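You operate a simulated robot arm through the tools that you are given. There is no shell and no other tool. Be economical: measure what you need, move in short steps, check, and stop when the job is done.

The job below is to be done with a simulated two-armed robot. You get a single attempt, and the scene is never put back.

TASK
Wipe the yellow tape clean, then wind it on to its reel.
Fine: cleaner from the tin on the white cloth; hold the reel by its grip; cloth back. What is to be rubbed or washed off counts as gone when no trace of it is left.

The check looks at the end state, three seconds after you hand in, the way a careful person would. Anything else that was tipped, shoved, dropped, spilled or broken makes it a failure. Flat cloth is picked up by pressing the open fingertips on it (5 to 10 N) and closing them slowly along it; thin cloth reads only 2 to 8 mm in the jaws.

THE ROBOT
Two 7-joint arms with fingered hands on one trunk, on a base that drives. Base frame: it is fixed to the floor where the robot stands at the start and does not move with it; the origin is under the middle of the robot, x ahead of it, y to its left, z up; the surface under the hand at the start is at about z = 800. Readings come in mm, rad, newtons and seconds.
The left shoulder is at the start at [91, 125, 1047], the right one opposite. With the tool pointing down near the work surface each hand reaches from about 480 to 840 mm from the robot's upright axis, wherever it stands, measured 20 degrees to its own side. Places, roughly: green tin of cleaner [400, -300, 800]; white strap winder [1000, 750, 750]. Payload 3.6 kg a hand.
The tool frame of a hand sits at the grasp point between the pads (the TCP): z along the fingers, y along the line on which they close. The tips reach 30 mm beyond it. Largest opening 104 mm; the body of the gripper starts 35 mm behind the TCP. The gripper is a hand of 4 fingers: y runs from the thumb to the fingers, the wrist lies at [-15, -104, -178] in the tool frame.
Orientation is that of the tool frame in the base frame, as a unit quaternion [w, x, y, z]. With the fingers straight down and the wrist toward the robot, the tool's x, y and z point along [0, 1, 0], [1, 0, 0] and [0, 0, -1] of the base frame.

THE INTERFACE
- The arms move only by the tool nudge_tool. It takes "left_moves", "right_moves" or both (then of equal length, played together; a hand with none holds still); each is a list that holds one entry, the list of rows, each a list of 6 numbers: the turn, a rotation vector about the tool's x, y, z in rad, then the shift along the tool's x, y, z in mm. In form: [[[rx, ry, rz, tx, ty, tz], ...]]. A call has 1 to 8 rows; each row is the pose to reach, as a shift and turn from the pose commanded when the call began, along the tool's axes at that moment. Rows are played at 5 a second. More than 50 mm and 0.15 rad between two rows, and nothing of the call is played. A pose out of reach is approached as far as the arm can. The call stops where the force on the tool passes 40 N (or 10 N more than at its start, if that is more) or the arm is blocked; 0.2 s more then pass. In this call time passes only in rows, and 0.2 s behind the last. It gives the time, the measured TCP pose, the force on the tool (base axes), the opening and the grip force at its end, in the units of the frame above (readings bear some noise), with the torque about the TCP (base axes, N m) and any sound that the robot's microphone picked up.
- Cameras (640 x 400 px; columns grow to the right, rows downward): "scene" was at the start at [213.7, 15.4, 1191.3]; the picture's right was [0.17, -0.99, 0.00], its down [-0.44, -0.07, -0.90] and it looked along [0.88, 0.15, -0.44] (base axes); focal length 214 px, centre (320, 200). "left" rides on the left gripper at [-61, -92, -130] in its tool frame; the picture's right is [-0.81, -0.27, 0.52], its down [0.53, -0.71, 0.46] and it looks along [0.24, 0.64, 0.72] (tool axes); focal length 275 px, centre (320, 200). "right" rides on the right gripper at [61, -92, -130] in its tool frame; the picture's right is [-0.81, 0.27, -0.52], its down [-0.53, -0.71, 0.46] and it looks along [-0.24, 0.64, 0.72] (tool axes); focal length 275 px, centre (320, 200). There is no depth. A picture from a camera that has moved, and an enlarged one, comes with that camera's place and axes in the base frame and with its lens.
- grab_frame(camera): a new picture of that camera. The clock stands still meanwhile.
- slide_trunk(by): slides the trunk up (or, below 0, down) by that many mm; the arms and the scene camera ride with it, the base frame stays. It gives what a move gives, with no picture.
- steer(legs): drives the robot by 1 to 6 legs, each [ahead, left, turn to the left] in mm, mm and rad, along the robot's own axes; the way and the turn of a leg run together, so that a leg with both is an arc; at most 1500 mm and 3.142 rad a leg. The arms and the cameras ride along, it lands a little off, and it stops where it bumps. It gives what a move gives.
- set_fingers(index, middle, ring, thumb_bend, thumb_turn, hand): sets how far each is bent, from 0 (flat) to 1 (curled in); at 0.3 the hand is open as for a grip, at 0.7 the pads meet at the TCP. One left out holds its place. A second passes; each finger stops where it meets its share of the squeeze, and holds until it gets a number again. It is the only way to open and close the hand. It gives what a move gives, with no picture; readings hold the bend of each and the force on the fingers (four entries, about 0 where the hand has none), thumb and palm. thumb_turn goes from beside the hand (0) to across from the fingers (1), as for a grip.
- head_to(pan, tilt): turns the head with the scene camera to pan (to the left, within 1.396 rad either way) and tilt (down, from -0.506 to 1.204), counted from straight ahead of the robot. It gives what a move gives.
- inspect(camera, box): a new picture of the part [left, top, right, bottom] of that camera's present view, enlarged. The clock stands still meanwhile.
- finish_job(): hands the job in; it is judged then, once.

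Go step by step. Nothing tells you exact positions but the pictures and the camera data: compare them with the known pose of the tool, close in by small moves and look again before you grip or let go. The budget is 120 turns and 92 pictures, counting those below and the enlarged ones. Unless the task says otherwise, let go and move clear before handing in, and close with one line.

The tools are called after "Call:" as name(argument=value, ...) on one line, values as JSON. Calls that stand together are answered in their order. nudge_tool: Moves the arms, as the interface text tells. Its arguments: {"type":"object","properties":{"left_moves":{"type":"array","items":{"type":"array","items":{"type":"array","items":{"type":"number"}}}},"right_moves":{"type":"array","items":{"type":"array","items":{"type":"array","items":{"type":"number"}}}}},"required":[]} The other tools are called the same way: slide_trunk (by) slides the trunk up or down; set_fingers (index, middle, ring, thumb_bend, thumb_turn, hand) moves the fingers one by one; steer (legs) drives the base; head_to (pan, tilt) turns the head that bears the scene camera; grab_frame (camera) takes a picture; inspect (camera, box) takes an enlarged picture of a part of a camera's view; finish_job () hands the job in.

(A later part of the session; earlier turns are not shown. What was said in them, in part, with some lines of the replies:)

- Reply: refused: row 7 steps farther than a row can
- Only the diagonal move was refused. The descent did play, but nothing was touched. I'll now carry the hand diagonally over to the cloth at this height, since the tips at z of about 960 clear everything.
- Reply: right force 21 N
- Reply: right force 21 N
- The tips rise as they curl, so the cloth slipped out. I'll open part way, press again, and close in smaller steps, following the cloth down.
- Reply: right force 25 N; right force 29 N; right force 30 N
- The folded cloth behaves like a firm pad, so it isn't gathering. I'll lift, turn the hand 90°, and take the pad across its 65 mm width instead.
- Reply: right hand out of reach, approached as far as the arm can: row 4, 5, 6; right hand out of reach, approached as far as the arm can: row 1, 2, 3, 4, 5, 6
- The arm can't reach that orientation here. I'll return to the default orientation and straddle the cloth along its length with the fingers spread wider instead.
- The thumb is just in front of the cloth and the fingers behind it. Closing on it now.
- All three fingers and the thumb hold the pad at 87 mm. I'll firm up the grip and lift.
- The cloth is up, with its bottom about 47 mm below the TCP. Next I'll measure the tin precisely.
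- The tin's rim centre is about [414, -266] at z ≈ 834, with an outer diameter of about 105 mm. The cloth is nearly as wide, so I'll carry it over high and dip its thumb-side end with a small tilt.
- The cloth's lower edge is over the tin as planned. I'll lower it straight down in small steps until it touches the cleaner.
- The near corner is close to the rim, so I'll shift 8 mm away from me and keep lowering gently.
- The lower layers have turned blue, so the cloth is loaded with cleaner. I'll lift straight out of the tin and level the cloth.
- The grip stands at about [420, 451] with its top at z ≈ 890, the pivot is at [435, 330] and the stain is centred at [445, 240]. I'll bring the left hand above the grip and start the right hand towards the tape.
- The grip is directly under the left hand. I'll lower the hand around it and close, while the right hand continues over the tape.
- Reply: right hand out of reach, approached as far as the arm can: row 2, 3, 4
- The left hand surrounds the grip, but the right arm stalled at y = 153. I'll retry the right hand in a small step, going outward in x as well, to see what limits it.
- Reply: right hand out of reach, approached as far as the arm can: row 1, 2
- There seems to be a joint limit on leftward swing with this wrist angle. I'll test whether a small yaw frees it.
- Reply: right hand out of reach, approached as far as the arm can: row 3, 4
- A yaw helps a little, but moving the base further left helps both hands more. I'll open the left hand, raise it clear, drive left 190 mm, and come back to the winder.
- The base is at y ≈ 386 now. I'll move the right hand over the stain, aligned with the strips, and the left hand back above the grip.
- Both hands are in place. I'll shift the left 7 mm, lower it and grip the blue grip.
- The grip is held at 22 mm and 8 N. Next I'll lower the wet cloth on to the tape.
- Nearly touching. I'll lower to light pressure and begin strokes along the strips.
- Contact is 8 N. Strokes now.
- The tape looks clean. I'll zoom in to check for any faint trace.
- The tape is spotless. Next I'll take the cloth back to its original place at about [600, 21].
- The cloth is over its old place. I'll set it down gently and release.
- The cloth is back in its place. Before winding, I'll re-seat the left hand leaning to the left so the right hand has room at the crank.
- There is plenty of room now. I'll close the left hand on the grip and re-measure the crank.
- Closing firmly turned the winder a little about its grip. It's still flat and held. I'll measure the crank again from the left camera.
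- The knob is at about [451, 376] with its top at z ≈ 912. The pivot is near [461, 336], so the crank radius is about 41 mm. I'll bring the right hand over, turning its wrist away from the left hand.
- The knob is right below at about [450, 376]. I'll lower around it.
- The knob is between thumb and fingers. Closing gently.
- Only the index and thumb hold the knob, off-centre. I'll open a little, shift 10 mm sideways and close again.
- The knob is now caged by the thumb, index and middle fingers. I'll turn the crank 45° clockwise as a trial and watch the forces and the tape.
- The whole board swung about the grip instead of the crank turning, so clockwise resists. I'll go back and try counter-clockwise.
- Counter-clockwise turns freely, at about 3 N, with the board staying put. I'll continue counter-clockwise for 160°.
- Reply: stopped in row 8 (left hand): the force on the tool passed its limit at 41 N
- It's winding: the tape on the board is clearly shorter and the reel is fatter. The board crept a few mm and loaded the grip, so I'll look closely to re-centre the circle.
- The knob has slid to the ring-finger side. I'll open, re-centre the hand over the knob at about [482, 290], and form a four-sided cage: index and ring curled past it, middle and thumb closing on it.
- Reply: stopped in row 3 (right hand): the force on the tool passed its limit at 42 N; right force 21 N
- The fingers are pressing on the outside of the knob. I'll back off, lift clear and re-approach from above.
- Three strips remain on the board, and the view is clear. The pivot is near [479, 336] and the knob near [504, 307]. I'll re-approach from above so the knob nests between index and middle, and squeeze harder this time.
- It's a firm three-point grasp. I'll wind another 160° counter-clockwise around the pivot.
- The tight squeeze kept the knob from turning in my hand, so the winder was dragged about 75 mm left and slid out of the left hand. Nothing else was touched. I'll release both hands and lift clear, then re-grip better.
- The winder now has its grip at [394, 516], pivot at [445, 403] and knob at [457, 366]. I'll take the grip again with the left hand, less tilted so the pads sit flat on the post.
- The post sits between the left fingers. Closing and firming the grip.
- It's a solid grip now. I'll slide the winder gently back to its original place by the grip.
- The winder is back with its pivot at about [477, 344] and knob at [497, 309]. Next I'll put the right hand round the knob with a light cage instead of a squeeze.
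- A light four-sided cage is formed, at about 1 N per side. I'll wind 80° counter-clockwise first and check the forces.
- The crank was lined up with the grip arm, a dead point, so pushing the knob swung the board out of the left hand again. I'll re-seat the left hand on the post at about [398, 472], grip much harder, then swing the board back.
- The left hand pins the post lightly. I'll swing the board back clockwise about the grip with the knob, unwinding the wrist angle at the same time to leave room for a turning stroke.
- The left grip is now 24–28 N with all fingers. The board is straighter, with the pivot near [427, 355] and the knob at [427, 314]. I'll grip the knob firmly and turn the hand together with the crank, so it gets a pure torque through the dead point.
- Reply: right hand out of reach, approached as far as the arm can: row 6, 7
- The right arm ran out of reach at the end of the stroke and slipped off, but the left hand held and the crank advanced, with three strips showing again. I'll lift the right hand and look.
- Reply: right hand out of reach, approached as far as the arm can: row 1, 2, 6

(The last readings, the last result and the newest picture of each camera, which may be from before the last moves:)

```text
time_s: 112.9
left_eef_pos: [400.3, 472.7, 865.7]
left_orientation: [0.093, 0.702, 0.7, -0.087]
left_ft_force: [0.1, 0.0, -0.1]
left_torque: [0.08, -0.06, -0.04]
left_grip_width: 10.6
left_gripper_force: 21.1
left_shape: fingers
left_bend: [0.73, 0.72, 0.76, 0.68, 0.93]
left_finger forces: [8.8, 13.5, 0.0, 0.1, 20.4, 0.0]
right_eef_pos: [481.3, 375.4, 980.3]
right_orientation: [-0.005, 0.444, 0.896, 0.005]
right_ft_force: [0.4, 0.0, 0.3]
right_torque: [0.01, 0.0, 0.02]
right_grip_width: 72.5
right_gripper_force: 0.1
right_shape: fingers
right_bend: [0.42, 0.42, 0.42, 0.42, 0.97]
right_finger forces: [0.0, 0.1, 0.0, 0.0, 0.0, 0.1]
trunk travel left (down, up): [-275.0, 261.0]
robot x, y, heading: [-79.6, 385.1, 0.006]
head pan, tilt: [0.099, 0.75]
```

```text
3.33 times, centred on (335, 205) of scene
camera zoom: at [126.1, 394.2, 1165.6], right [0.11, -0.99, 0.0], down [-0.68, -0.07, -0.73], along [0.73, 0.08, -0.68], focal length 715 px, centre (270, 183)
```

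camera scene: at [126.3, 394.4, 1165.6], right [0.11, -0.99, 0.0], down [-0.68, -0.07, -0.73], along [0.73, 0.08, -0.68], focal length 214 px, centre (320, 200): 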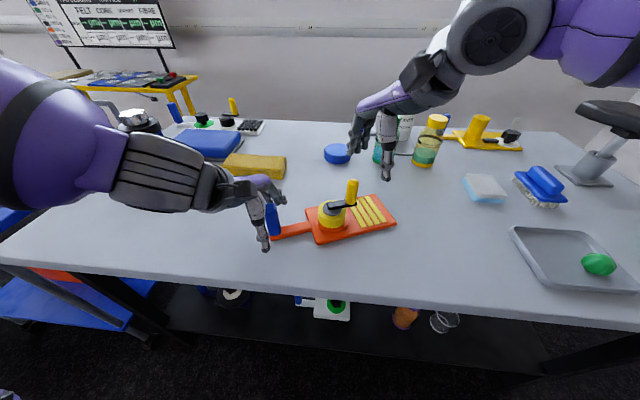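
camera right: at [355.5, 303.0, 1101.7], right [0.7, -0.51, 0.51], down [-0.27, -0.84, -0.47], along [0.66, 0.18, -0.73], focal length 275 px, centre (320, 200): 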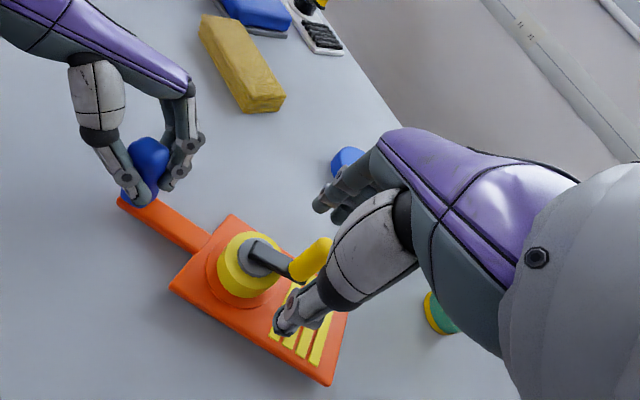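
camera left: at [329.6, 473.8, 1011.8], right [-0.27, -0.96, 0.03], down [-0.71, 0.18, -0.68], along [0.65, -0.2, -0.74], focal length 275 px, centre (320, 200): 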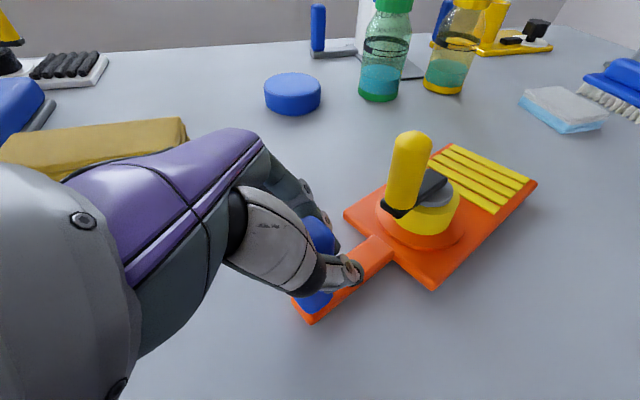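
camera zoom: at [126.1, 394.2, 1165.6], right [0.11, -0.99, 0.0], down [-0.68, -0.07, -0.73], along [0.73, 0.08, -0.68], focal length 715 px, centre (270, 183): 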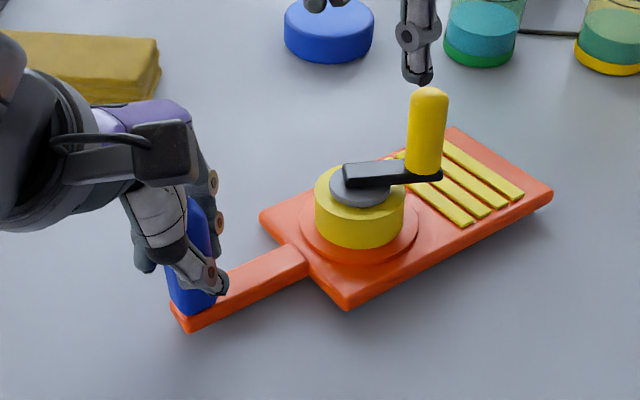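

The dead point is still just ahead. I'll cage the knob lightly again, then turn the board clockwise under it with the firmly gripping left hand, which carries the crank past the dead point.

Call:
nudge_tool(right_moves=[[[0, 0, 0, -26.3, -25.7, 0], [0, 0, 0, -26.3, -25.7, 40], [0, 0, 0, -26.3, -25.7, 75], [0, 0, 0, -26.3, -25.7, 87]]])

Call:
set_fingers(hand="right", index=0.58, middle=0.58, ring=0.6, thumb_bend=0.56)

Call:
set_fingers(hand="right", index=0.72, middle=0.65, ring=0.78, thumb_bend=0.64)

```text
time_s: 113.9
left_eef_pos: [399.8, 471.9, 866.3]
left_orientation: [0.093, 0.703, 0.7, -0.087]
left_ft_force: [-0.5, -0.1, -0.1]
left_torque: [0.07, -0.07, -0.07]
left_grip_width: 10.5
left_gripper_force: 21.7
left_shape: fingers
left_bend: [0.73, 0.72, 0.76, 0.68, 0.93]
left_finger forces: [8.8, 13.8, 0.0, 0.0, 20.9, 0.0]
right_eef_pos: [477.8, 340.2, 893.9]
right_orientation: [-0.005, 0.445, 0.896, 0.005]
right_ft_force: [-0.5, 0.5, -0.2]
right_torque: [0.01, -0.03, 0.01]
right_grip_width: 72.4
right_gripper_force: 0.1
right_shape: fingers
right_bend: [0.42, 0.42, 0.42, 0.42, 0.97]
right_finger forces: [0.0, 0.0, 0.0, 0.1, 0.0, 0.1]
trunk travel left (down, up): [-275.0, 261.0]
robot x, y, heading: [-82.1, 382.8, 0.007]
head pan, tilt: [0.099, 0.75]
```

```text
time_s: 114.9
left_eef_pos: [398.6, 472.1, 864.9]
left_orientation: [0.094, 0.702, 0.701, -0.087]
left_ft_force: [0.8, -0.6, 0.3]
left_torque: [0.06, -0.07, -0.09]
left_grip_width: 10.5
left_gripper_force: 21.7
left_shape: fingers
left_bend: [0.73, 0.72, 0.76, 0.68, 0.93]
left_finger forces: [8.7, 14.0, 0.0, 0.1, 20.7, 0.0]
right_eef_pos: [477.0, 339.1, 894.4]
right_orientation: [-0.005, 0.445, 0.896, 0.004]
right_ft_force: [-0.1, 1.2, -0.1]
right_torque: [-0.01, 0.03, 0.0]
right_grip_width: 35.8
right_gripper_force: 0.1
right_shape: fingers
right_bend: [0.57, 0.57, 0.6, 0.56, 0.97]
right_finger forces: [0.0, 0.1, 0.0, 0.0, 0.0, 0.1]
trunk travel left (down, up): [-275.0, 261.0]
robot x, y, heading: [-80.1, 384.5, -0.004]
head pan, tilt: [0.099, 0.75]
```

```text
time_s: 115.9
left_eef_pos: [400.3, 471.9, 865.1]
left_orientation: [0.093, 0.702, 0.7, -0.088]
left_ft_force: [-0.5, -1.5, -0.7]
left_torque: [0.1, -0.1, -0.09]
left_grip_width: 10.4
left_gripper_force: 21.5
left_shape: fingers
left_bend: [0.73, 0.72, 0.76, 0.68, 0.93]
left_finger forces: [9.0, 13.5, 0.1, 0.0, 20.6, 0.0]
right_eef_pos: [477.8, 340.2, 894.0]
right_orientation: [-0.005, 0.446, 0.895, 0.004]
right_ft_force: [-0.1, 1.7, -0.6]
right_torque: [0.01, 0.0, -0.02]
right_grip_width: 11.6
right_gripper_force: 2.5
right_shape: fingers
right_bend: [0.71, 0.65, 0.78, 0.62, 0.97]
right_finger forces: [2.9, 0.0, 0.1, 0.1, 1.9, 0.0]
trunk travel left (down, up): [-275.0, 261.0]
robot x, y, heading: [-82.0, 381.8, 0.008]
head pan, tilt: [0.099, 0.75]
```

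The knob is caged. Now I'll turn the board under it, with the left hand yawing clockwise while the right follows on the matching path.

Call:
nudge_tool(left_moves=[[[0.039, 0, 0.145, 0, 0, 0], [0.077, 0, 0.29, 0, 0, 0], [0.116, 0, 0.435, 0, 0, 0], [0.149, 0, 0.56, 0, 0, 0]]], right_moves=[[[0, 0, 0, 0.7, -15.8, 0], [0, 0, 0, 3.9, -33.4, 0], [0, 0, 0, 9.6, -44.2, 0], [0, 0, 0, 17.4, -54.6, 0]]])

Call:
inspect(camera="scene", box=[245, 155, 425, 275])

```text
time_s: 116.9
left_eef_pos: [397.1, 473.1, 864.0]
left_orientation: [0.062, 0.873, 0.471, -0.11]
left_ft_force: [-0.8, -1.6, -2.9]
left_torque: [0.14, -0.37, 0.13]
left_grip_width: 9.8
left_gripper_force: 24.7
left_shape: fingers
left_bend: [0.73, 0.72, 0.76, 0.69, 0.91]
left_finger forces: [9.1, 16.8, 0.1, 0.0, 23.6, 0.0]
right_eef_pos: [424.0, 322.6, 893.1]
right_orientation: [-0.005, 0.444, 0.896, 0.006]
right_ft_force: [1.2, 1.3, 4.6]
right_torque: [0.1, -0.06, -0.06]
right_grip_width: 10.3
right_gripper_force: 5.5
right_shape: fingers
right_bend: [0.72, 0.65, 0.78, 0.63, 0.96]
right_finger forces: [6.7, 0.0, 0.1, 0.0, 2.6, 0.1]
trunk travel left (down, up): [-275.0, 261.0]
robot x, y, heading: [-80.8, 386.5, 0.008]
head pan, tilt: [0.099, 0.75]
```

```text
3.33 times, centred on (335, 215) of scene
camera zoom: at [125.9, 393.9, 1165.7], right [0.1, -0.99, 0.0], down [-0.68, -0.07, -0.73], along [0.73, 0.08, -0.68], focal length 715 px, centre (270, 150)
```

zoom: 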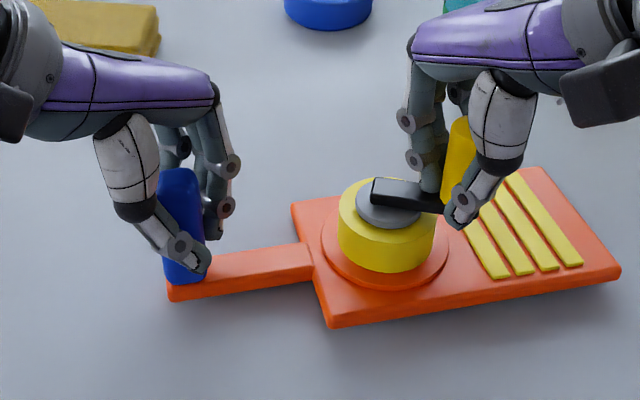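

The left grip slips in yaw, so the board needs better anchoring. I'll press down on the crank through the right fingers so table friction holds the board while I turn.

Call:
nudge_tool(right_moves=[[[0, 0, 0, 0, 0, 4], [0, 0, 0, 0, 0, 8], [0, 0, 0, 0, 0, 11]]])

```text
time_s: 117.7
left_eef_pos: [396.5, 474.0, 864.2]
left_orientation: [0.062, 0.874, 0.47, -0.109]
left_ft_force: [-0.7, -3.2, -17.5]
left_torque: [0.31, -1.75, 0.66]
left_grip_width: 10.1
left_gripper_force: 36.2
left_shape: fingers
left_bend: [0.72, 0.73, 0.76, 0.69, 0.9]
left_finger forces: [9.7, 27.1, 0.0, 0.0, 34.5, 0.0]
right_eef_pos: [424.6, 325.3, 885.4]
right_orientation: [-0.002, 0.443, 0.896, 0.01]
right_ft_force: [4.4, 6.9, 38.0]
right_torque: [0.45, 0.05, -0.14]
right_grip_width: 9.8
right_gripper_force: 21.5
right_shape: fingers
right_bend: [0.73, 0.65, 0.78, 0.6, 0.96]
right_finger forces: [36.6, 0.0, 0.1, 0.0, 5.4, 0.1]
trunk travel left (down, up): [-275.0, 261.0]
robot x, y, heading: [-80.1, 382.4, 0.001]
head pan, tilt: [0.099, 0.75]
```

Part of that load is carried by the left hand, so it is holding the board slightly tilted. I'll ease off, let the left hand release so the board lies flat, and take the grip again moderately.

Call:
nudge_tool(right_moves=[[[0, 0, 0, 0, 0, -6]]])

Call:
set_fingers(hand="left", index=0.45, middle=0.45, ring=0.45, thumb_bend=0.45)

Call:
nudge_tool(left_moves=[[[-0.07, 0, -0.13, 0, 0, 0], [-0.11, 0, -0.26, 0, 0, 0]]])

Call:
set_fingers(hand="left", index=0.7, middle=0.7, ring=0.7, thumb_bend=0.68)

Call:
inspect(camera="scene", box=[245, 155, 425, 275])

```text
time_s: 118.1
left_eef_pos: [396.6, 473.3, 863.9]
left_orientation: [0.063, 0.873, 0.471, -0.11]
left_ft_force: [-1.4, -1.3, -8.6]
left_torque: [0.23, -1.15, 0.42]
left_grip_width: 9.8
left_gripper_force: 31.2
left_shape: fingers
left_bend: [0.72, 0.73, 0.76, 0.69, 0.9]
left_finger forces: [9.0, 22.7, 0.0, 0.0, 29.7, 0.1]
right_eef_pos: [423.2, 322.4, 886.6]
right_orientation: [-0.005, 0.443, 0.896, 0.005]
right_ft_force: [2.3, 6.6, 19.3]
right_torque: [0.29, 0.0, -0.09]
right_grip_width: 8.3
right_gripper_force: 14.6
right_shape: fingers
right_bend: [0.73, 0.65, 0.78, 0.61, 0.96]
right_finger forces: [25.8, 0.0, 0.0, 0.0, 2.8, 0.1]
trunk travel left (down, up): [-275.0, 261.0]
robot x, y, heading: [-79.6, 388.2, 0.003]
head pan, tilt: [0.099, 0.75]
```

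```text
time_s: 119.1
left_eef_pos: [397.4, 472.6, 865.0]
left_orientation: [0.062, 0.873, 0.471, -0.11]
left_ft_force: [1.3, 0.1, -0.1]
left_torque: [-0.02, 0.05, -0.02]
left_grip_width: 64.4
left_gripper_force: 0.1
left_shape: fingers
left_bend: [0.45, 0.45, 0.45, 0.45, 0.97]
left_finger forces: [0.1, 0.1, 0.0, 0.0, 0.1, 0.0]
right_eef_pos: [424.9, 321.5, 886.4]
right_orientation: [-0.006, 0.445, 0.896, 0.004]
right_ft_force: [-0.4, -0.4, 0.4]
right_torque: [0.02, 0.01, -0.01]
right_grip_width: 7.2
right_gripper_force: 1.2
right_shape: fingers
right_bend: [0.72, 0.65, 0.78, 0.62, 0.97]
right_finger forces: [0.4, 0.0, 1.0, 0.1, 1.2, 0.0]
trunk travel left (down, up): [-275.0, 261.0]
robot x, y, heading: [-79.4, 387.7, 0.004]
head pan, tilt: [0.099, 0.75]
```

```text
time_s: 119.7
left_eef_pos: [399.1, 472.4, 864.6]
left_orientation: [0.096, 0.8, 0.586, -0.09]
left_ft_force: [0.6, 0.1, 0.6]
left_torque: [-0.02, 0.04, -0.01]
left_grip_width: 64.6
left_gripper_force: 0.0
left_shape: fingers
left_bend: [0.45, 0.45, 0.45, 0.45, 0.97]
left_finger forces: [0.0, 0.0, 0.1, 0.1, 0.0, 0.1]
right_eef_pos: [423.4, 321.5, 887.6]
right_orientation: [-0.005, 0.445, 0.896, 0.005]
right_ft_force: [0.5, -0.6, 0.3]
right_torque: [0.04, 0.01, 0.04]
right_grip_width: 6.5
right_gripper_force: 1.7
right_shape: fingers
right_bend: [0.72, 0.65, 0.78, 0.63, 0.97]
right_finger forces: [0.4, 0.0, 1.3, 0.1, 1.2, 0.0]
trunk travel left (down, up): [-275.0, 261.0]
robot x, y, heading: [-78.6, 387.6, 0.002]
head pan, tilt: [0.099, 0.75]
```

```text
time_s: 120.7
left_eef_pos: [398.4, 471.6, 864.6]
left_orientation: [0.095, 0.8, 0.585, -0.091]
left_ft_force: [0.8, -1.8, 0.0]
left_torque: [-0.01, -0.02, 0.0]
left_grip_width: 18.1
left_gripper_force: 6.7
left_shape: fingers
left_bend: [0.65, 0.66, 0.7, 0.62, 0.97]
left_finger forces: [3.3, 3.7, 0.1, 0.0, 5.8, 0.0]
right_eef_pos: [424.1, 321.4, 887.3]
right_orientation: [-0.006, 0.445, 0.896, 0.004]
right_ft_force: [-0.2, 0.9, -0.2]
right_torque: [0.0, 0.01, 0.0]
right_grip_width: 6.7
right_gripper_force: 1.5
right_shape: fingers
right_bend: [0.72, 0.65, 0.78, 0.63, 0.97]
right_finger forces: [1.1, 0.0, 0.6, 0.0, 1.2, 0.1]
trunk travel left (down, up): [-275.0, 261.0]
robot x, y, heading: [-79.0, 385.7, 0.006]
head pan, tilt: [0.099, 0.75]
```

```text
3.33 times, centred on (335, 215) of scene
camera zoom: at [126.3, 394.3, 1165.6], right [0.11, -0.99, 0.0], down [-0.68, -0.07, -0.73], along [0.73, 0.08, -0.68], focal length 715 px, centre (270, 150)
```

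zoom: 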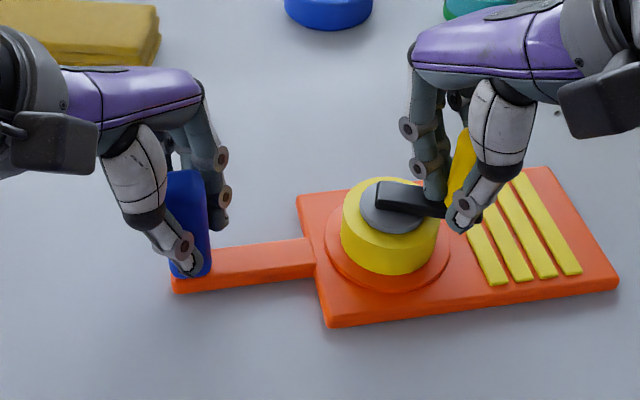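

The board lies flat again, so it had been held slightly lifted before. Now I'll press down lightly on the crank before turning.

Call:
nudge_tool(right_moves=[[[0, 0, 0, 0, 0, 3], [0, 0, 0, 0, 0, 6]]])

```text
time_s: 121.3
left_eef_pos: [397.2, 472.9, 864.8]
left_orientation: [0.096, 0.8, 0.585, -0.09]
left_ft_force: [0.8, -3.3, -1.6]
left_torque: [-0.03, -0.06, -0.03]
left_grip_width: 18.2
left_gripper_force: 6.1
left_shape: fingers
left_bend: [0.65, 0.66, 0.7, 0.62, 0.97]
left_finger forces: [4.3, 3.5, 0.0, 0.0, 5.1, 0.0]
right_eef_pos: [425.8, 322.8, 885.3]
right_orientation: [-0.003, 0.444, 0.896, 0.01]
right_ft_force: [3.8, 4.6, 22.8]
right_torque: [0.25, -0.01, -0.03]
right_grip_width: 5.8
right_gripper_force: 12.0
right_shape: fingers
right_bend: [0.73, 0.65, 0.78, 0.63, 0.97]
right_finger forces: [21.5, 0.0, 1.2, 0.0, 2.4, 0.0]
trunk travel left (down, up): [-275.0, 261.0]
robot x, y, heading: [-82.4, 387.3, 0.006]
head pan, tilt: [0.099, 0.75]
```

There's 23 N on the board and the left hand is unloaded. Turning counter-clockwise 80°.

Call:
nudge_tool(right_moves=[[[0, 0, 0, -7.6, 11.2, 0], [0, 0, 0, -10.9, 24.3, 0], [0, 0, 0, -9.6, 37.8, 0], [0, 0, 0, -3.7, 50.0, 0]]])

Call:
inspect(camera="scene", box=[245, 155, 425, 275])

```text
time_s: 122.3
left_eef_pos: [398.1, 472.2, 864.8]
left_orientation: [0.094, 0.799, 0.587, -0.089]
left_ft_force: [-2.9, 18.8, 0.8]
left_torque: [0.4, -0.14, 0.17]
left_grip_width: 13.8
left_gripper_force: 10.5
left_shape: fingers
left_bend: [0.7, 0.67, 0.7, 0.63, 0.97]
left_finger forces: [0.0, 13.0, 0.0, 0.0, 8.1, 0.1]
right_eef_pos: [467.8, 344.8, 881.0]
right_orientation: [-0.002, 0.447, 0.895, 0.004]
right_ft_force: [6.0, -24.6, 18.6]
right_torque: [-0.34, 0.41, 0.49]
right_grip_width: 6.3
right_gripper_force: 46.6
right_shape: fingers
right_bend: [0.74, 0.65, 0.79, 0.58, 0.98]
right_finger forces: [34.3, 0.1, 52.4, 0.0, 6.7, 0.0]
trunk travel left (down, up): [-275.0, 261.0]
robot x, y, heading: [-78.9, 385.9, 0.003]
head pan, tilt: [0.099, 0.75]
```

```text
3.33 times, centred on (335, 215) of scene
camera zoom: at [125.1, 393.4, 1165.9], right [0.1, -0.99, 0.0], down [-0.68, -0.07, -0.73], along [0.73, 0.08, -0.68], focal length 715 px, centre (270, 150)
```

zoom: 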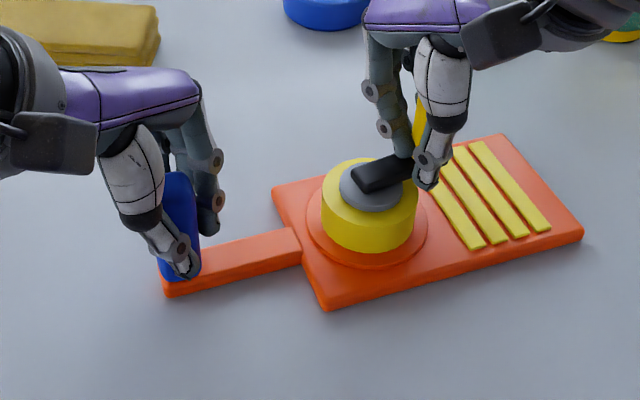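

The crank has passed the dead point with the board steady. Before continuing, I'll ease the press and slide the winder 60 mm to the right with both hands together, so the right arm can reach the whole circle.

Call:
nudge_tool(left_moves=[[[0, 0, 0, 0, 0, 0], [0, 0, 0, -13.8, 4.5, 3.9], [0, 0, 0, -27.6, 8.9, 7.8], [0, 0, 0, -41.4, 13.4, 11.6], [0, 0, 0, -55.2, 17.8, 15.5]]], right_moves=[[[0, 0, 0, -3, -1, -6], [0, 0, 0, -15, -10, -6], [0, 0, 0, -27, -19, -6], [0, 0, 0, -39, -28, -6], [0, 0, 0, -51, -37, -6]]])

Call:
inspect(camera="scene", box=[265, 155, 445, 275])

```text
time_s: 123.5
left_eef_pos: [399.3, 412.3, 864.3]
left_orientation: [0.095, 0.8, 0.585, -0.09]
left_ft_force: [-5.4, 13.2, 0.8]
left_torque: [0.25, -0.11, 0.1]
left_grip_width: 15.1
left_gripper_force: 7.9
left_shape: fingers
left_bend: [0.7, 0.68, 0.7, 0.63, 0.97]
left_finger forces: [0.1, 8.8, 0.0, 0.0, 8.2, 0.0]
right_eef_pos: [466.6, 284.7, 885.9]
right_orientation: [-0.006, 0.444, 0.896, 0.006]
right_ft_force: [4.6, -12.2, 0.7]
right_torque: [-0.19, -0.02, 0.21]
right_grip_width: 10.5
right_gripper_force: 10.3
right_shape: fingers
right_bend: [0.73, 0.65, 0.77, 0.58, 0.98]
right_finger forces: [2.9, 0.1, 12.1, 0.0, 5.3, 0.0]
trunk travel left (down, up): [-275.0, 261.0]
robot x, y, heading: [-83.0, 386.0, 0.006]
head pan, tilt: [0.099, 0.75]
```

```text
3.33 times, centred on (355, 215) of scene
camera zoom: at [126.2, 393.9, 1165.6], right [0.1, -0.99, 0.0], down [-0.68, -0.07, -0.73], along [0.73, 0.08, -0.68], focal length 715 px, centre (203, 150)
```

zoom: 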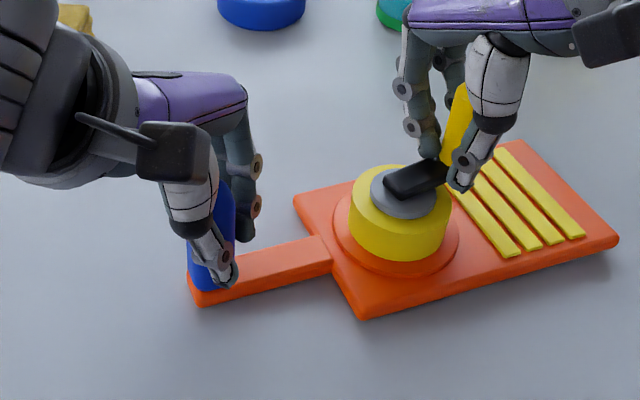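

They slid together well. Next I'll press and wind another 140° counter-clockwise around the pivot at about [444, 306].

Call:
nudge_tool(right_moves=[[[0, 0, 0, -5, 0, 6], [0, 0, 0, -2.8, 13.7, 6], [0, 0, 0, 4, 25.8, 6], [0, 0, 0, 14.6, 34.9, 6], [0, 0, 0, 27.6, 39.8, 6], [0, 0, 0, 41.5, 40, 6], [0, 0, 0, 54.6, 35.4, 6], [0, 0, 0, 65.3, 26.6, 6]]])

Call:
inspect(camera="scene", box=[265, 155, 445, 275])

```text
time_s: 125.3
left_eef_pos: [399.7, 412.2, 865.9]
left_orientation: [0.096, 0.8, 0.585, -0.091]
left_ft_force: [-0.7, 0.0, -0.7]
left_torque: [-0.01, -0.01, -0.01]
left_grip_width: 3.9
left_gripper_force: 0.0
left_shape: fingers
left_bend: [0.7, 0.7, 0.7, 0.68, 0.97]
left_finger forces: [0.0, 0.1, 0.1, 0.0, 0.1, 0.0]
right_eef_pos: [450.0, 355.4, 886.6]
right_orientation: [-0.004, 0.443, 0.896, 0.009]
right_ft_force: [2.4, -1.0, 23.8]
right_torque: [-0.52, 0.0, 0.15]
right_grip_width: 15.5
right_gripper_force: 17.6
right_shape: fingers
right_bend: [0.72, 0.62, 0.78, 0.61, 1.0]
right_finger forces: [10.4, 3.6, 0.6, 0.1, 21.2, 0.0]
trunk travel left (down, up): [-275.0, 261.0]
robot x, y, heading: [-79.1, 385.3, 0.002]
head pan, tilt: [0.099, 0.75]
```

```text
3.33 times, centred on (355, 215) of scene
camera zoom: at [125.1, 394.4, 1166.0], right [0.11, -0.99, 0.0], down [-0.68, -0.07, -0.73], along [0.73, 0.08, -0.68], focal length 715 px, centre (203, 150)
```

zoom: 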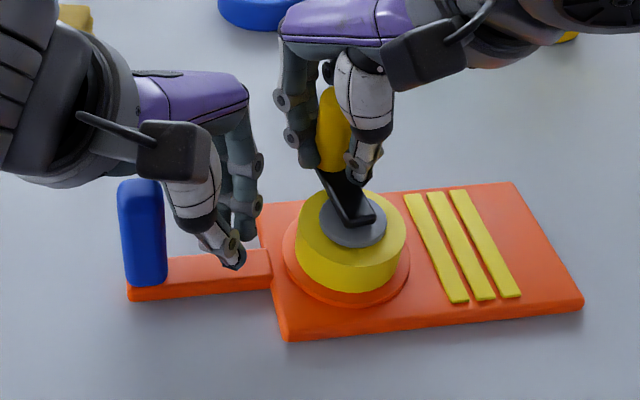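

The crank is now at a good angle, about 93° past the arm, but the light left grip slipped off again. I'll re-seat the left hand on the post at [383, 456] with a much firmer squeeze while the right holds the board down.

Call:
nudge_tool(left_moves=[[[0, 0, 0, -9, 1.7, -35], [0, 0, 0, -18.4, 3.5, -70]]])

Call:
set_fingers(hand="left", index=0.35, middle=0.35, ring=0.35, thumb_bend=0.35)

Call:
nudge_tool(left_moves=[[[0, 0, 0, 35.4, -29.3, -10.9], [0, 0, 0, 44.6, -31, 24], [0, 0, 0, 53.8, -32.8, 58.7]]])

Call:
set_fingers(hand="left", index=0.6, middle=0.6, ring=0.6, thumb_bend=0.58)

Call:
set_fingers(hand="left", index=0.82, middle=0.82, ring=0.82, thumb_bend=0.8)

Call:
inspect(camera="scene", box=[265, 155, 445, 275])

```text
time_s: 125.9
left_eef_pos: [396.1, 412.7, 939.4]
left_orientation: [0.095, 0.801, 0.584, -0.09]
left_ft_force: [-0.2, -0.7, 0.2]
left_torque: [0.0, -0.01, 0.0]
left_grip_width: 3.7
left_gripper_force: 0.0
left_shape: fingers
left_bend: [0.7, 0.7, 0.7, 0.68, 0.97]
left_finger forces: [0.0, 0.0, 0.1, 0.0, 0.1, 0.0]
right_eef_pos: [447.3, 352.8, 885.8]
right_orientation: [-0.004, 0.444, 0.896, 0.006]
right_ft_force: [2.9, -0.9, 35.8]
right_torque: [-0.61, 0.09, 0.11]
right_grip_width: 15.0
right_gripper_force: 21.2
right_shape: fingers
right_bend: [0.72, 0.61, 0.78, 0.62, 1.0]
right_finger forces: [9.9, 4.5, 0.4, 0.1, 28.0, 0.0]
trunk travel left (down, up): [-275.0, 261.0]
robot x, y, heading: [-80.7, 386.8, 0.008]
head pan, tilt: [0.099, 0.75]
```

```text
time_s: 126.9
left_eef_pos: [396.2, 413.1, 939.3]
left_orientation: [0.096, 0.8, 0.586, -0.091]
left_ft_force: [0.6, 0.7, 0.2]
left_torque: [0.04, -0.04, 0.02]
left_grip_width: 90.3
left_gripper_force: 0.1
left_shape: fingers
left_bend: [0.35, 0.35, 0.35, 0.35, 0.97]
left_finger forces: [0.1, 0.0, 0.0, 0.1, 0.1, 0.0]
right_eef_pos: [449.4, 354.0, 885.0]
right_orientation: [-0.003, 0.445, 0.896, 0.006]
right_ft_force: [4.0, -1.4, 34.4]
right_torque: [-0.64, 0.02, 0.11]
right_grip_width: 15.2
right_gripper_force: 21.2
right_shape: fingers
right_bend: [0.72, 0.61, 0.78, 0.62, 1.0]
right_finger forces: [9.2, 4.7, 0.5, 0.0, 28.1, 0.0]
trunk travel left (down, up): [-275.0, 261.0]
robot x, y, heading: [-79.3, 384.3, 0.004]
head pan, tilt: [0.099, 0.75]
```

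```text
time_s: 127.7
left_eef_pos: [380.8, 454.7, 865.1]
left_orientation: [0.096, 0.8, 0.585, -0.089]
left_ft_force: [0.9, -0.2, 0.3]
left_torque: [-0.04, -0.01, 0.0]
left_grip_width: 90.1
left_gripper_force: 0.1
left_shape: fingers
left_bend: [0.35, 0.35, 0.35, 0.35, 0.97]
left_finger forces: [0.1, 0.0, 0.0, 0.1, 0.1, 0.0]
right_eef_pos: [449.5, 353.4, 885.0]
right_orientation: [-0.004, 0.444, 0.896, 0.007]
right_ft_force: [5.0, -0.3, 34.1]
right_torque: [-0.67, 0.03, 0.17]
right_grip_width: 15.0
right_gripper_force: 22.6
right_shape: fingers
right_bend: [0.72, 0.62, 0.78, 0.62, 1.0]
right_finger forces: [9.0, 5.0, 0.5, 0.0, 30.7, 0.1]
trunk travel left (down, up): [-275.0, 261.0]
robot x, y, heading: [-76.1, 382.3, 0.006]
head pan, tilt: [0.099, 0.75]
```

```text
time_s: 128.7
left_eef_pos: [380.7, 454.6, 864.4]
left_orientation: [0.096, 0.801, 0.585, -0.089]
left_ft_force: [10.3, -3.5, 0.7]
left_torque: [0.07, -0.02, -0.02]
left_grip_width: 34.1
left_gripper_force: 5.0
left_shape: fingers
left_bend: [0.57, 0.56, 0.6, 0.57, 0.97]
left_finger forces: [6.7, 4.1, 0.0, 0.0, 0.0, 0.0]
right_eef_pos: [449.9, 353.1, 884.2]
right_orientation: [-0.003, 0.444, 0.896, 0.007]
right_ft_force: [-0.5, -2.1, 38.5]
right_torque: [-0.75, 0.23, 0.06]
right_grip_width: 15.0
right_gripper_force: 24.5
right_shape: fingers
right_bend: [0.72, 0.62, 0.78, 0.62, 1.0]
right_finger forces: [9.4, 3.9, 0.5, 0.0, 34.3, 0.0]
trunk travel left (down, up): [-275.0, 261.0]
robot x, y, heading: [-81.7, 381.0, 0.007]
head pan, tilt: [0.099, 0.75]
```

```text
time_s: 129.7
left_eef_pos: [380.7, 454.9, 863.2]
left_orientation: [0.095, 0.8, 0.585, -0.09]
left_ft_force: [7.4, -6.0, -8.8]
left_torque: [-0.14, -0.19, -0.29]
left_grip_width: 4.3
left_gripper_force: 18.4
left_shape: fingers
left_bend: [0.72, 0.61, 0.71, 0.69, 0.97]
left_finger forces: [8.1, 8.6, 7.5, 0.0, 12.2, 0.0]
right_eef_pos: [449.6, 354.4, 885.9]
right_orientation: [-0.003, 0.444, 0.896, 0.008]
right_ft_force: [-7.1, -2.2, 40.9]
right_torque: [-0.95, 0.55, 0.0]
right_grip_width: 15.2
right_gripper_force: 26.3
right_shape: fingers
right_bend: [0.72, 0.63, 0.78, 0.62, 1.0]
right_finger forces: [9.9, 2.2, 0.5, 0.1, 41.0, 0.0]
trunk travel left (down, up): [-275.0, 261.0]
robot x, y, heading: [-81.1, 386.9, 0.011]
head pan, tilt: [0.099, 0.75]
```

```text
3.33 times, centred on (355, 215) of scene
camera zoom: at [124.3, 393.8, 1166.0], right [0.1, -0.99, 0.0], down [-0.68, -0.07, -0.73], along [0.73, 0.08, -0.68], focal length 715 px, centre (203, 150)
```

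zoom: 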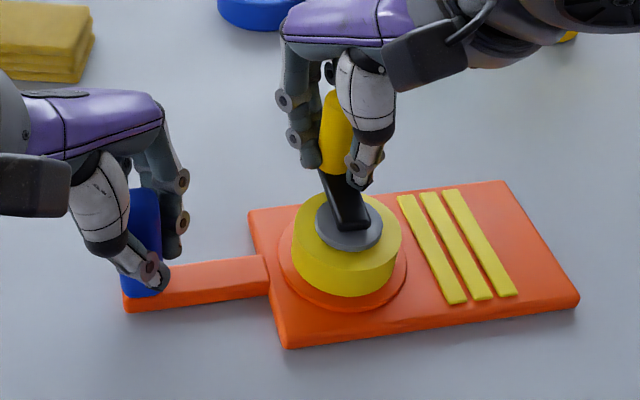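

Left hand holds with all fingers now. I'll ease the press to about 20 N and wind another 140° counter-clockwise around [411, 338].

Call:
nudge_tool(right_moves=[[[0, 0, 0, 0, 0, -5], [0, 0, 0, 13.2, 3.0, -5], [0, 0, 0, 26.6, 1.3, -5], [0, 0, 0, 38.7, -5, -5], [0, 0, 0, 47.9, -14.9, -5], [0, 0, 0, 53.1, -27.4, -5], [0, 0, 0, 53.7, -40.9, -5], [0, 0, 0, 49.7, -53.9, -5]]])

Call:
inspect(camera="scene", box=[245, 155, 425, 275])

```text
time_s: 131.5
left_eef_pos: [381.9, 453.9, 865.0]
left_orientation: [0.097, 0.802, 0.583, -0.091]
left_ft_force: [-4.5, -3.5, 1.7]
left_torque: [-0.06, 0.21, -0.55]
left_grip_width: 5.2
left_gripper_force: 22.2
left_shape: fingers
left_bend: [0.74, 0.65, 0.71, 0.66, 0.98]
left_finger forces: [8.4, 5.1, 11.2, 0.0, 19.4, 0.0]
right_eef_pos: [374.4, 361.1, 887.6]
right_orientation: [-0.006, 0.444, 0.896, 0.006]
right_ft_force: [5.1, 3.8, 2.5]
right_torque: [0.23, -0.03, 0.04]
right_grip_width: 0.2
right_gripper_force: 6.8
right_shape: fingers
right_bend: [0.72, 0.65, 0.78, 0.71, 0.98]
right_finger forces: [0.0, 0.0, 0.0, 0.1, 13.7, 0.1]
trunk travel left (down, up): [-275.0, 261.0]
robot x, y, heading: [-81.5, 384.6, 0.0]
head pan, tilt: [0.099, 0.75]
```

```text
3.33 times, centred on (335, 215) of scene
camera zoom: at [126.0, 394.3, 1165.7], right [0.11, -0.99, 0.0], down [-0.68, -0.07, -0.73], along [0.73, 0.08, -0.68], focal length 715 px, centre (270, 150)
```

zoom: 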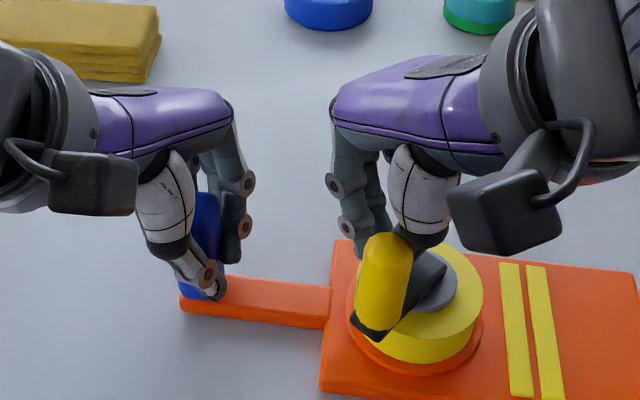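

Two strips remain and the left hand is holding well. The knob has slipped to the near side of the thumb, so I'll lift the right hand, move the winder 60 mm forward with the left, and re-cage.

Call:
nudge_tool(right_moves=[[[0, 0, 0, 0, 8, -40], [0, 0, 0, 0, 10, -88], [0, 0, 0, 0, 10, -90], [0, 0, 0, 0, 10, -90], [0, 0, 0, 0, 10, -90], [0, 0, 0, 0, 10, -90]]], left_moves=[[[0, 0, 0, 0, 0, 0], [0, 0, 0, 0, 0, 0], [0, 0, 0, 4.5, 14.3, -0.5], [0, 0, 0, 8.9, 28.6, -1], [0, 0, 0, 13.4, 43, -1.4], [0, 0, 0, 17.8, 57.3, -1.9]]])

Call:
set_fingers(hand="right", index=0.42, middle=0.42, ring=0.42, thumb_bend=0.42)

Call:
inspect(camera="scene", box=[265, 145, 445, 265])

```text
time_s: 132.9
left_eef_pos: [442.6, 456.6, 863.5]
left_orientation: [0.096, 0.8, 0.585, -0.09]
left_ft_force: [0.1, -0.4, -1.1]
left_torque: [0.0, -0.07, -0.06]
left_grip_width: 3.4
left_gripper_force: 19.9
left_shape: fingers
left_bend: [0.74, 0.65, 0.72, 0.68, 0.95]
left_finger forces: [9.9, 11.0, 4.5, 0.0, 14.8, 0.1]
right_eef_pos: [384.1, 364.9, 976.7]
right_orientation: [-0.006, 0.445, 0.896, 0.005]
right_ft_force: [0.3, -1.3, 0.4]
right_torque: [0.01, -0.04, -0.01]
right_grip_width: 3.8
right_gripper_force: 0.0
right_shape: fingers
right_bend: [0.72, 0.65, 0.78, 0.64, 0.98]
right_finger forces: [0.1, 0.0, 0.0, 0.0, 0.1, 0.0]
trunk travel left (down, up): [-275.0, 261.0]
robot x, y, heading: [-83.9, 383.8, 0.005]
head pan, tilt: [0.099, 0.75]
```

```text
time_s: 133.9
left_eef_pos: [442.8, 456.8, 865.4]
left_orientation: [0.096, 0.8, 0.585, -0.091]
left_ft_force: [0.5, -0.7, -1.6]
left_torque: [0.05, -0.09, -0.04]
left_grip_width: 3.9
left_gripper_force: 20.1
left_shape: fingers
left_bend: [0.74, 0.64, 0.72, 0.68, 0.95]
left_finger forces: [9.9, 11.1, 4.4, 0.0, 14.8, 0.1]
right_eef_pos: [383.7, 365.9, 976.8]
right_orientation: [-0.006, 0.444, 0.896, 0.004]
right_ft_force: [-0.2, -0.2, 0.2]
right_torque: [0.01, 0.01, 0.03]
right_grip_width: 72.2
right_gripper_force: 0.1
right_shape: fingers
right_bend: [0.42, 0.42, 0.42, 0.42, 0.98]
right_finger forces: [0.0, 0.1, 0.0, 0.1, 0.0, 0.0]
trunk travel left (down, up): [-275.0, 261.0]
robot x, y, heading: [-78.0, 384.0, 0.002]
head pan, tilt: [0.099, 0.75]
```

```text
3.33 times, centred on (355, 205) of scene
camera zoom: at [126.2, 394.2, 1165.6], right [0.11, -0.99, 0.0], down [-0.68, -0.07, -0.73], along [0.73, 0.08, -0.68], focal length 715 px, centre (203, 183)
```

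zoom: 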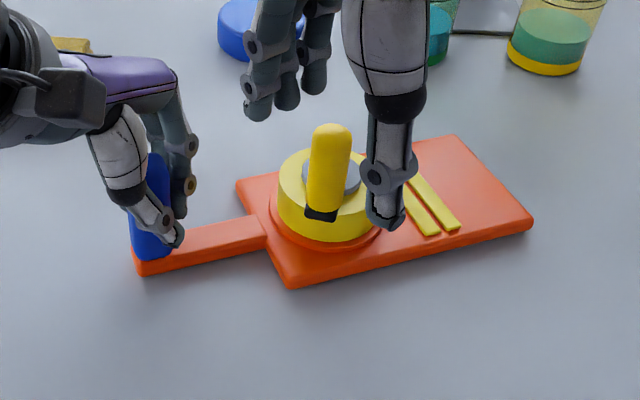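

I have a clear view: pivot [485, 347], knob [446, 357], two short strips left. I'll cage the knob a bit more firmly and press.

Call:
nudge_tool(right_moves=[[[0, 0, 0, -19, 22, 0], [0, 0, 0, -38.2, 44.3, 0], [0, 0, 0, -38.2, 44.3, 40], [0, 0, 0, -38.2, 44.3, 75], [0, 0, 0, -38.2, 44.3, 84]]])

Call:
set_fingers(hand="right", index=0.58, middle=0.58, ring=0.6, thumb_bend=0.56)

Call:
set_fingers(hand="right", index=0.74, middle=0.68, ring=0.78, thumb_bend=0.67)

Call:
nudge_tool(right_moves=[[[0, 0, 0, 0, 0, 4], [0, 0, 0, 0, 0, 8], [0, 0, 0, 0, 0, 11]]])

```text
time_s: 135.1
left_eef_pos: [442.6, 456.1, 864.4]
left_orientation: [0.096, 0.801, 0.585, -0.09]
left_ft_force: [-0.1, -0.4, -1.6]
left_torque: [0.03, -0.09, 0.0]
left_grip_width: 3.7
left_gripper_force: 20.2
left_shape: fingers
left_bend: [0.74, 0.64, 0.72, 0.68, 0.95]
left_finger forces: [9.7, 11.2, 4.3, 0.1, 14.8, 0.0]
right_eef_pos: [442.4, 362.8, 893.0]
right_orientation: [-0.005, 0.445, 0.896, 0.005]
right_ft_force: [0.9, -1.0, 1.2]
right_torque: [0.02, -0.01, 0.0]
right_grip_width: 72.5
right_gripper_force: 0.1
right_shape: fingers
right_bend: [0.42, 0.42, 0.42, 0.42, 0.98]
right_finger forces: [0.0, 0.0, 0.0, 0.0, 0.1, 0.1]
trunk travel left (down, up): [-275.0, 261.0]
robot x, y, heading: [-79.2, 384.0, 0.005]
head pan, tilt: [0.099, 0.75]
```

```text
time_s: 136.1
left_eef_pos: [442.2, 456.2, 863.3]
left_orientation: [0.095, 0.801, 0.585, -0.091]
left_ft_force: [-0.2, 0.3, -1.6]
left_torque: [0.06, -0.06, -0.05]
left_grip_width: 3.7
left_gripper_force: 20.3
left_shape: fingers
left_bend: [0.74, 0.64, 0.72, 0.68, 0.95]
left_finger forces: [9.7, 11.2, 4.3, 0.0, 14.8, 0.1]
right_eef_pos: [442.9, 363.6, 893.5]
right_orientation: [-0.006, 0.444, 0.896, 0.004]
right_ft_force: [0.0, -0.1, 0.3]
right_torque: [0.02, 0.01, -0.03]
right_grip_width: 35.7
right_gripper_force: 0.1
right_shape: fingers
right_bend: [0.57, 0.57, 0.6, 0.56, 0.98]
right_finger forces: [0.0, 0.0, 0.0, 0.0, 0.0, 0.1]
trunk travel left (down, up): [-275.0, 261.0]
robot x, y, heading: [-80.2, 386.7, 0.006]
head pan, tilt: [0.099, 0.75]
```

```text
time_s: 137.1
left_eef_pos: [440.9, 456.0, 863.2]
left_orientation: [0.096, 0.8, 0.586, -0.09]
left_ft_force: [-1.9, -1.4, 0.8]
left_torque: [-0.03, -0.02, -0.18]
left_grip_width: 3.6
left_gripper_force: 19.5
left_shape: fingers
left_bend: [0.74, 0.64, 0.72, 0.68, 0.95]
left_finger forces: [9.3, 9.3, 5.0, 0.0, 15.1, 0.0]
right_eef_pos: [443.0, 364.2, 893.0]
right_orientation: [-0.005, 0.445, 0.896, 0.005]
right_ft_force: [0.9, 0.6, 0.1]
right_torque: [0.06, 0.04, 0.04]
right_grip_width: 0.6
right_gripper_force: 3.8
right_shape: fingers
right_bend: [0.74, 0.67, 0.77, 0.66, 0.97]
right_finger forces: [2.7, 1.0, 3.7, 0.0, 1.5, 0.0]
trunk travel left (down, up): [-275.0, 261.0]
robot x, y, heading: [-77.4, 387.3, 0.006]
head pan, tilt: [0.099, 0.75]
```

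```text
time_s: 137.9
left_eef_pos: [441.0, 456.2, 863.4]
left_orientation: [0.095, 0.8, 0.585, -0.091]
left_ft_force: [-0.7, -2.6, -11.7]
left_torque: [0.06, -0.2, -0.09]
left_grip_width: 4.0
left_gripper_force: 19.9
left_shape: fingers
left_bend: [0.74, 0.64, 0.72, 0.68, 0.95]
left_finger forces: [9.2, 9.8, 5.4, 0.1, 15.0, 0.1]
right_eef_pos: [443.0, 363.7, 886.6]
right_orientation: [-0.003, 0.445, 0.896, 0.009]
right_ft_force: [3.8, 2.7, 25.6]
right_torque: [0.04, -0.27, 0.08]
right_grip_width: 0.0
right_gripper_force: 17.1
right_shape: fingers
right_bend: [0.74, 0.72, 0.78, 0.66, 0.97]
right_finger forces: [3.2, 20.6, 6.6, 0.0, 3.9, 0.1]
trunk travel left (down, up): [-275.0, 261.0]
robot x, y, heading: [-77.4, 387.7, 0.006]
head pan, tilt: [0.099, 0.75]
```

All four sides touch the knob, and the press is 25 N. Winding 140° counter-clockwise around [485, 347].

Call:
nudge_tool(right_moves=[[[0, 0, 0, -10.4, -9.2, 0], [0, 0, 0, -23.3, -14.3, 0], [0, 0, 0, -37.2, -14.7, 0], [0, 0, 0, -50.4, -10.3, 0], [0, 0, 0, -61.3, -1.7, 0], [0, 0, 0, -68.5, 10.1, 0], [0, 0, 0, -71.3, 23.7, 0]]])

Call:
inspect(camera="scene", box=[265, 145, 445, 265])

```text
time_s: 139.5
left_eef_pos: [442.7, 456.7, 865.0]
left_orientation: [0.095, 0.8, 0.585, -0.089]
left_ft_force: [6.3, -8.7, -7.2]
left_torque: [-0.05, -0.3, -0.11]
left_grip_width: 3.7
left_gripper_force: 20.9
left_shape: fingers
left_bend: [0.73, 0.63, 0.72, 0.68, 0.95]
left_finger forces: [11.4, 10.3, 6.4, 0.0, 13.3, 0.0]
right_eef_pos: [504.0, 320.7, 880.8]
right_orientation: [-0.007, 0.445, 0.896, 0.004]
right_ft_force: [-9.6, 6.8, 12.2]
right_torque: [0.07, 0.39, 0.05]
right_grip_width: 5.4
right_gripper_force: 15.4
right_shape: fingers
right_bend: [0.75, 0.68, 0.78, 0.61, 0.97]
right_finger forces: [21.6, 0.1, 2.6, 0.0, 6.8, 0.0]
trunk travel left (down, up): [-275.0, 261.0]
robot x, y, heading: [-78.5, 387.0, 0.005]
head pan, tilt: [0.099, 0.75]
```

```text
3.33 times, centred on (355, 205) of scene
camera zoom: at [125.6, 394.2, 1165.7], right [0.1, -0.99, 0.0], down [-0.68, -0.07, -0.73], along [0.73, 0.08, -0.68], focal length 715 px, centre (203, 183)
```

zoom: 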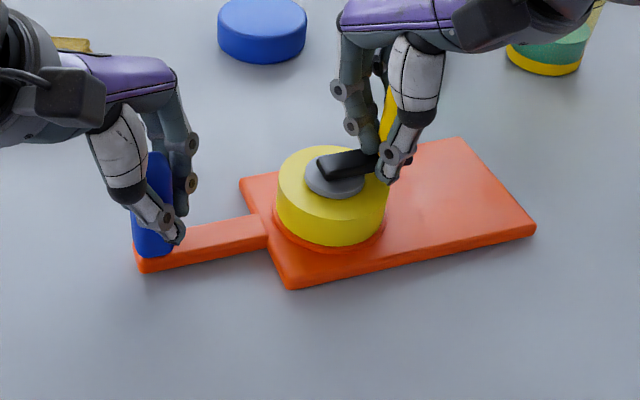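

The board looks clear of tape. I'll release the knob, lift the right hand away and check that nothing is left beside the reel.

Call:
nudge_tool(right_moves=[[[0, 0, 0, 2, -4, -6]]])

Call:
set_fingers(hand="right", index=0.42, middle=0.42, ring=0.42, thumb_bend=0.42)

Call:
nudge_tool(right_moves=[[[0, 0, 0, 0, 0, -40], [0, 0, 0, 0, 0, -85], [0, 0, 0, -30, 0, -105], [0, 0, 0, -70, -10, -110]]])

Call:
inspect(camera="scene", box=[265, 145, 445, 265])

```text
time_s: 139.9
left_eef_pos: [442.0, 456.2, 864.6]
left_orientation: [0.095, 0.8, 0.586, -0.09]
left_ft_force: [1.0, -3.3, -0.7]
left_torque: [-0.07, -0.06, -0.12]
left_grip_width: 3.4
left_gripper_force: 19.8
left_shape: fingers
left_bend: [0.73, 0.63, 0.72, 0.68, 0.95]
left_finger forces: [9.7, 9.1, 5.5, 0.0, 14.8, 0.0]
right_eef_pos: [500.4, 318.4, 885.5]
right_orientation: [-0.004, 0.444, 0.896, 0.003]
right_ft_force: [-1.3, 2.9, 0.0]
right_torque: [0.07, 0.05, 0.06]
right_grip_width: 4.8
right_gripper_force: 6.0
right_shape: fingers
right_bend: [0.74, 0.67, 0.77, 0.63, 0.97]
right_finger forces: [6.6, 1.0, 2.8, 0.0, 2.6, 0.1]
trunk travel left (down, up): [-275.0, 261.0]
robot x, y, heading: [-79.7, 384.5, 0.006]
head pan, tilt: [0.099, 0.75]
```

```text
time_s: 140.9
left_eef_pos: [441.9, 456.5, 865.1]
left_orientation: [0.096, 0.8, 0.586, -0.091]
left_ft_force: [0.0, -0.4, -0.3]
left_torque: [0.03, -0.09, -0.03]
left_grip_width: 3.4
left_gripper_force: 19.9
left_shape: fingers
left_bend: [0.73, 0.64, 0.72, 0.69, 0.94]
left_finger forces: [9.0, 11.2, 4.8, 0.0, 15.9, 0.0]
right_eef_pos: [498.9, 320.2, 888.2]
right_orientation: [-0.006, 0.445, 0.895, 0.004]
right_ft_force: [0.0, -0.4, -0.4]
right_torque: [-0.02, 0.02, -0.01]
right_grip_width: 72.5
right_gripper_force: 0.0
right_shape: fingers
right_bend: [0.42, 0.42, 0.42, 0.42, 0.97]
right_finger forces: [0.0, 0.1, 0.0, 0.0, 0.0, 0.0]
trunk travel left (down, up): [-275.0, 261.0]
robot x, y, heading: [-78.4, 385.0, 0.002]
head pan, tilt: [0.099, 0.75]
```

```text
time_s: 141.9
left_eef_pos: [443.2, 454.8, 864.6]
left_orientation: [0.094, 0.8, 0.585, -0.09]
left_ft_force: [0.2, -0.7, -0.6]
left_torque: [0.07, -0.16, -0.05]
left_grip_width: 3.3
left_gripper_force: 20.8
left_shape: fingers
left_bend: [0.73, 0.64, 0.73, 0.69, 0.94]
left_finger forces: [9.1, 11.8, 4.3, 0.0, 16.1, 0.0]
right_eef_pos: [535.4, 254.0, 995.1]
right_orientation: [-0.007, 0.444, 0.896, 0.005]
right_ft_force: [0.1, -0.4, 1.1]
right_torque: [0.03, -0.01, 0.01]
right_grip_width: 72.6
right_gripper_force: 0.0
right_shape: fingers
right_bend: [0.42, 0.42, 0.42, 0.42, 0.97]
right_finger forces: [0.0, 0.0, 0.0, 0.0, 0.1, 0.0]
trunk travel left (down, up): [-275.0, 261.0]
robot x, y, heading: [-76.5, 386.1, 0.004]
head pan, tilt: [0.099, 0.75]
```

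```text
3.33 times, centred on (355, 205) of scene
camera zoom: at [126.8, 392.8, 1165.5], right [0.1, -0.99, 0.0], down [-0.68, -0.07, -0.73], along [0.73, 0.08, -0.68], focal length 715 px, centre (203, 183)
```

zoom: 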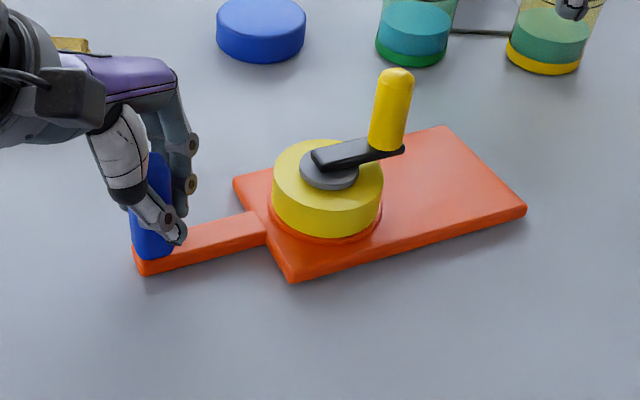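

All the tape is on the reel. I'll release the grip gently, raise the left hand clear, and take a last look.

Call:
set_fingers(hand="left", index=0.35, middle=0.35, ring=0.35, thumb_bend=0.35)

Call:
nudge_tool(left_moves=[[[0, 0, 0, -10, 2, -38], [0, 0, 0, -20, 4, -76], [0, 0, 0, -30, 6, -114], [0, 0, 0, -40, 8, -150]]])

Call:
head_to(pan=-0.25, tilt=0.65)

Call:
grab_frame(camera="scene")

```text
time_s: 142.9
left_eef_pos: [441.0, 456.1, 863.5]
left_orientation: [0.096, 0.8, 0.585, -0.09]
left_ft_force: [0.1, -0.5, 0.8]
left_torque: [0.0, -0.03, 0.03]
left_grip_width: 90.3
left_gripper_force: 0.0
left_shape: fingers
left_bend: [0.35, 0.35, 0.35, 0.35, 0.97]
left_finger forces: [0.0, 0.1, 0.0, 0.0, 0.1, 0.0]
right_eef_pos: [535.1, 256.7, 996.2]
right_orientation: [-0.006, 0.445, 0.896, 0.005]
right_ft_force: [-0.1, 0.1, 0.9]
right_torque: [0.0, 0.04, 0.01]
right_grip_width: 72.3
right_gripper_force: 0.1
right_shape: fingers
right_bend: [0.42, 0.42, 0.42, 0.42, 0.97]
right_finger forces: [0.0, 0.0, 0.0, 0.0, 0.1, 0.0]
trunk travel left (down, up): [-275.0, 261.0]
robot x, y, heading: [-78.2, 383.0, 0.006]
head pan, tilt: [0.099, 0.75]
```

```text
time_s: 143.9
left_eef_pos: [440.9, 456.3, 1019.9]
left_orientation: [0.095, 0.801, 0.585, -0.09]
left_ft_force: [0.1, -0.2, 0.8]
left_torque: [0.0, 0.01, 0.04]
left_grip_width: 90.5
left_gripper_force: 0.1
left_shape: fingers
left_bend: [0.35, 0.35, 0.35, 0.35, 0.97]
left_finger forces: [0.0, 0.1, 0.1, 0.0, 0.0, 0.0]
right_eef_pos: [534.3, 256.6, 994.6]
right_orientation: [-0.006, 0.445, 0.895, 0.006]
right_ft_force: [-0.4, 0.3, 0.0]
right_torque: [-0.01, -0.03, 0.03]
right_grip_width: 72.3
right_gripper_force: 0.1
right_shape: fingers
right_bend: [0.42, 0.42, 0.42, 0.42, 0.97]
right_finger forces: [0.0, 0.1, 0.1, 0.0, 0.0, 0.0]
trunk travel left (down, up): [-275.0, 261.0]
robot x, y, heading: [-75.4, 382.2, 0.006]
head pan, tilt: [0.099, 0.75]
```

```text
time_s: 144.7
left_eef_pos: [441.6, 456.9, 1019.5]
left_orientation: [0.095, 0.8, 0.585, -0.09]
left_ft_force: [0.2, 0.9, 0.2]
left_torque: [-0.01, 0.03, -0.03]
left_grip_width: 90.4
left_gripper_force: 0.0
left_shape: fingers
left_bend: [0.35, 0.35, 0.35, 0.35, 0.97]
left_finger forces: [0.1, 0.1, 0.0, 0.1, 0.1, 0.0]
right_eef_pos: [535.4, 255.5, 995.1]
right_orientation: [-0.005, 0.444, 0.896, 0.005]
right_ft_force: [0.5, 0.1, 0.5]
right_torque: [0.01, -0.01, 0.0]
right_grip_width: 72.4
right_gripper_force: 0.2
right_shape: fingers
right_bend: [0.42, 0.42, 0.42, 0.42, 0.97]
right_finger forces: [0.0, 0.0, 0.0, 0.1, 0.0, 0.1]
trunk travel left (down, up): [-275.0, 261.0]
robot x, y, heading: [-81.2, 385.7, 0.013]
head pan, tilt: [-0.25, 0.649]
```

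```text
1 pictures are left
camera scene: at [128.0, 364.7, 1174.2], right [-0.24, -0.97, 0.0], down [-0.59, 0.15, -0.8], along [0.77, -0.19, -0.6], focal length 214 px, centre (320, 200)
```

scene: 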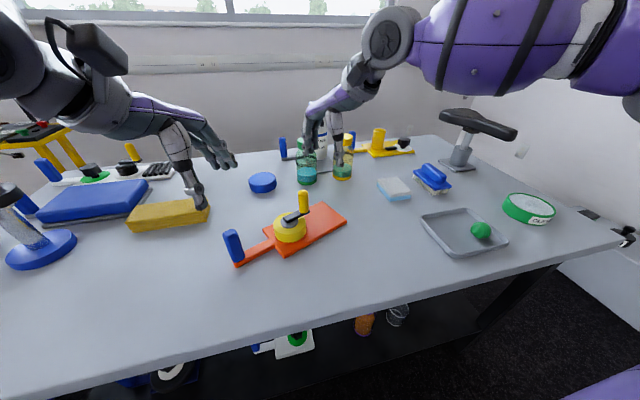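

The tape is wound, the cloth lies in its place, and everything else stands where it was. Both hands are clear, so I'm handing in.

Call:
finish_job()

```text
The job is handed in.
```

The yellow tape is wiped clean and wound fully on to its reel, and the cloth is back in its place. The left hand slipped off the grip several times while I wound, so the winder now sits several centimetres from where it started, at a different angle.
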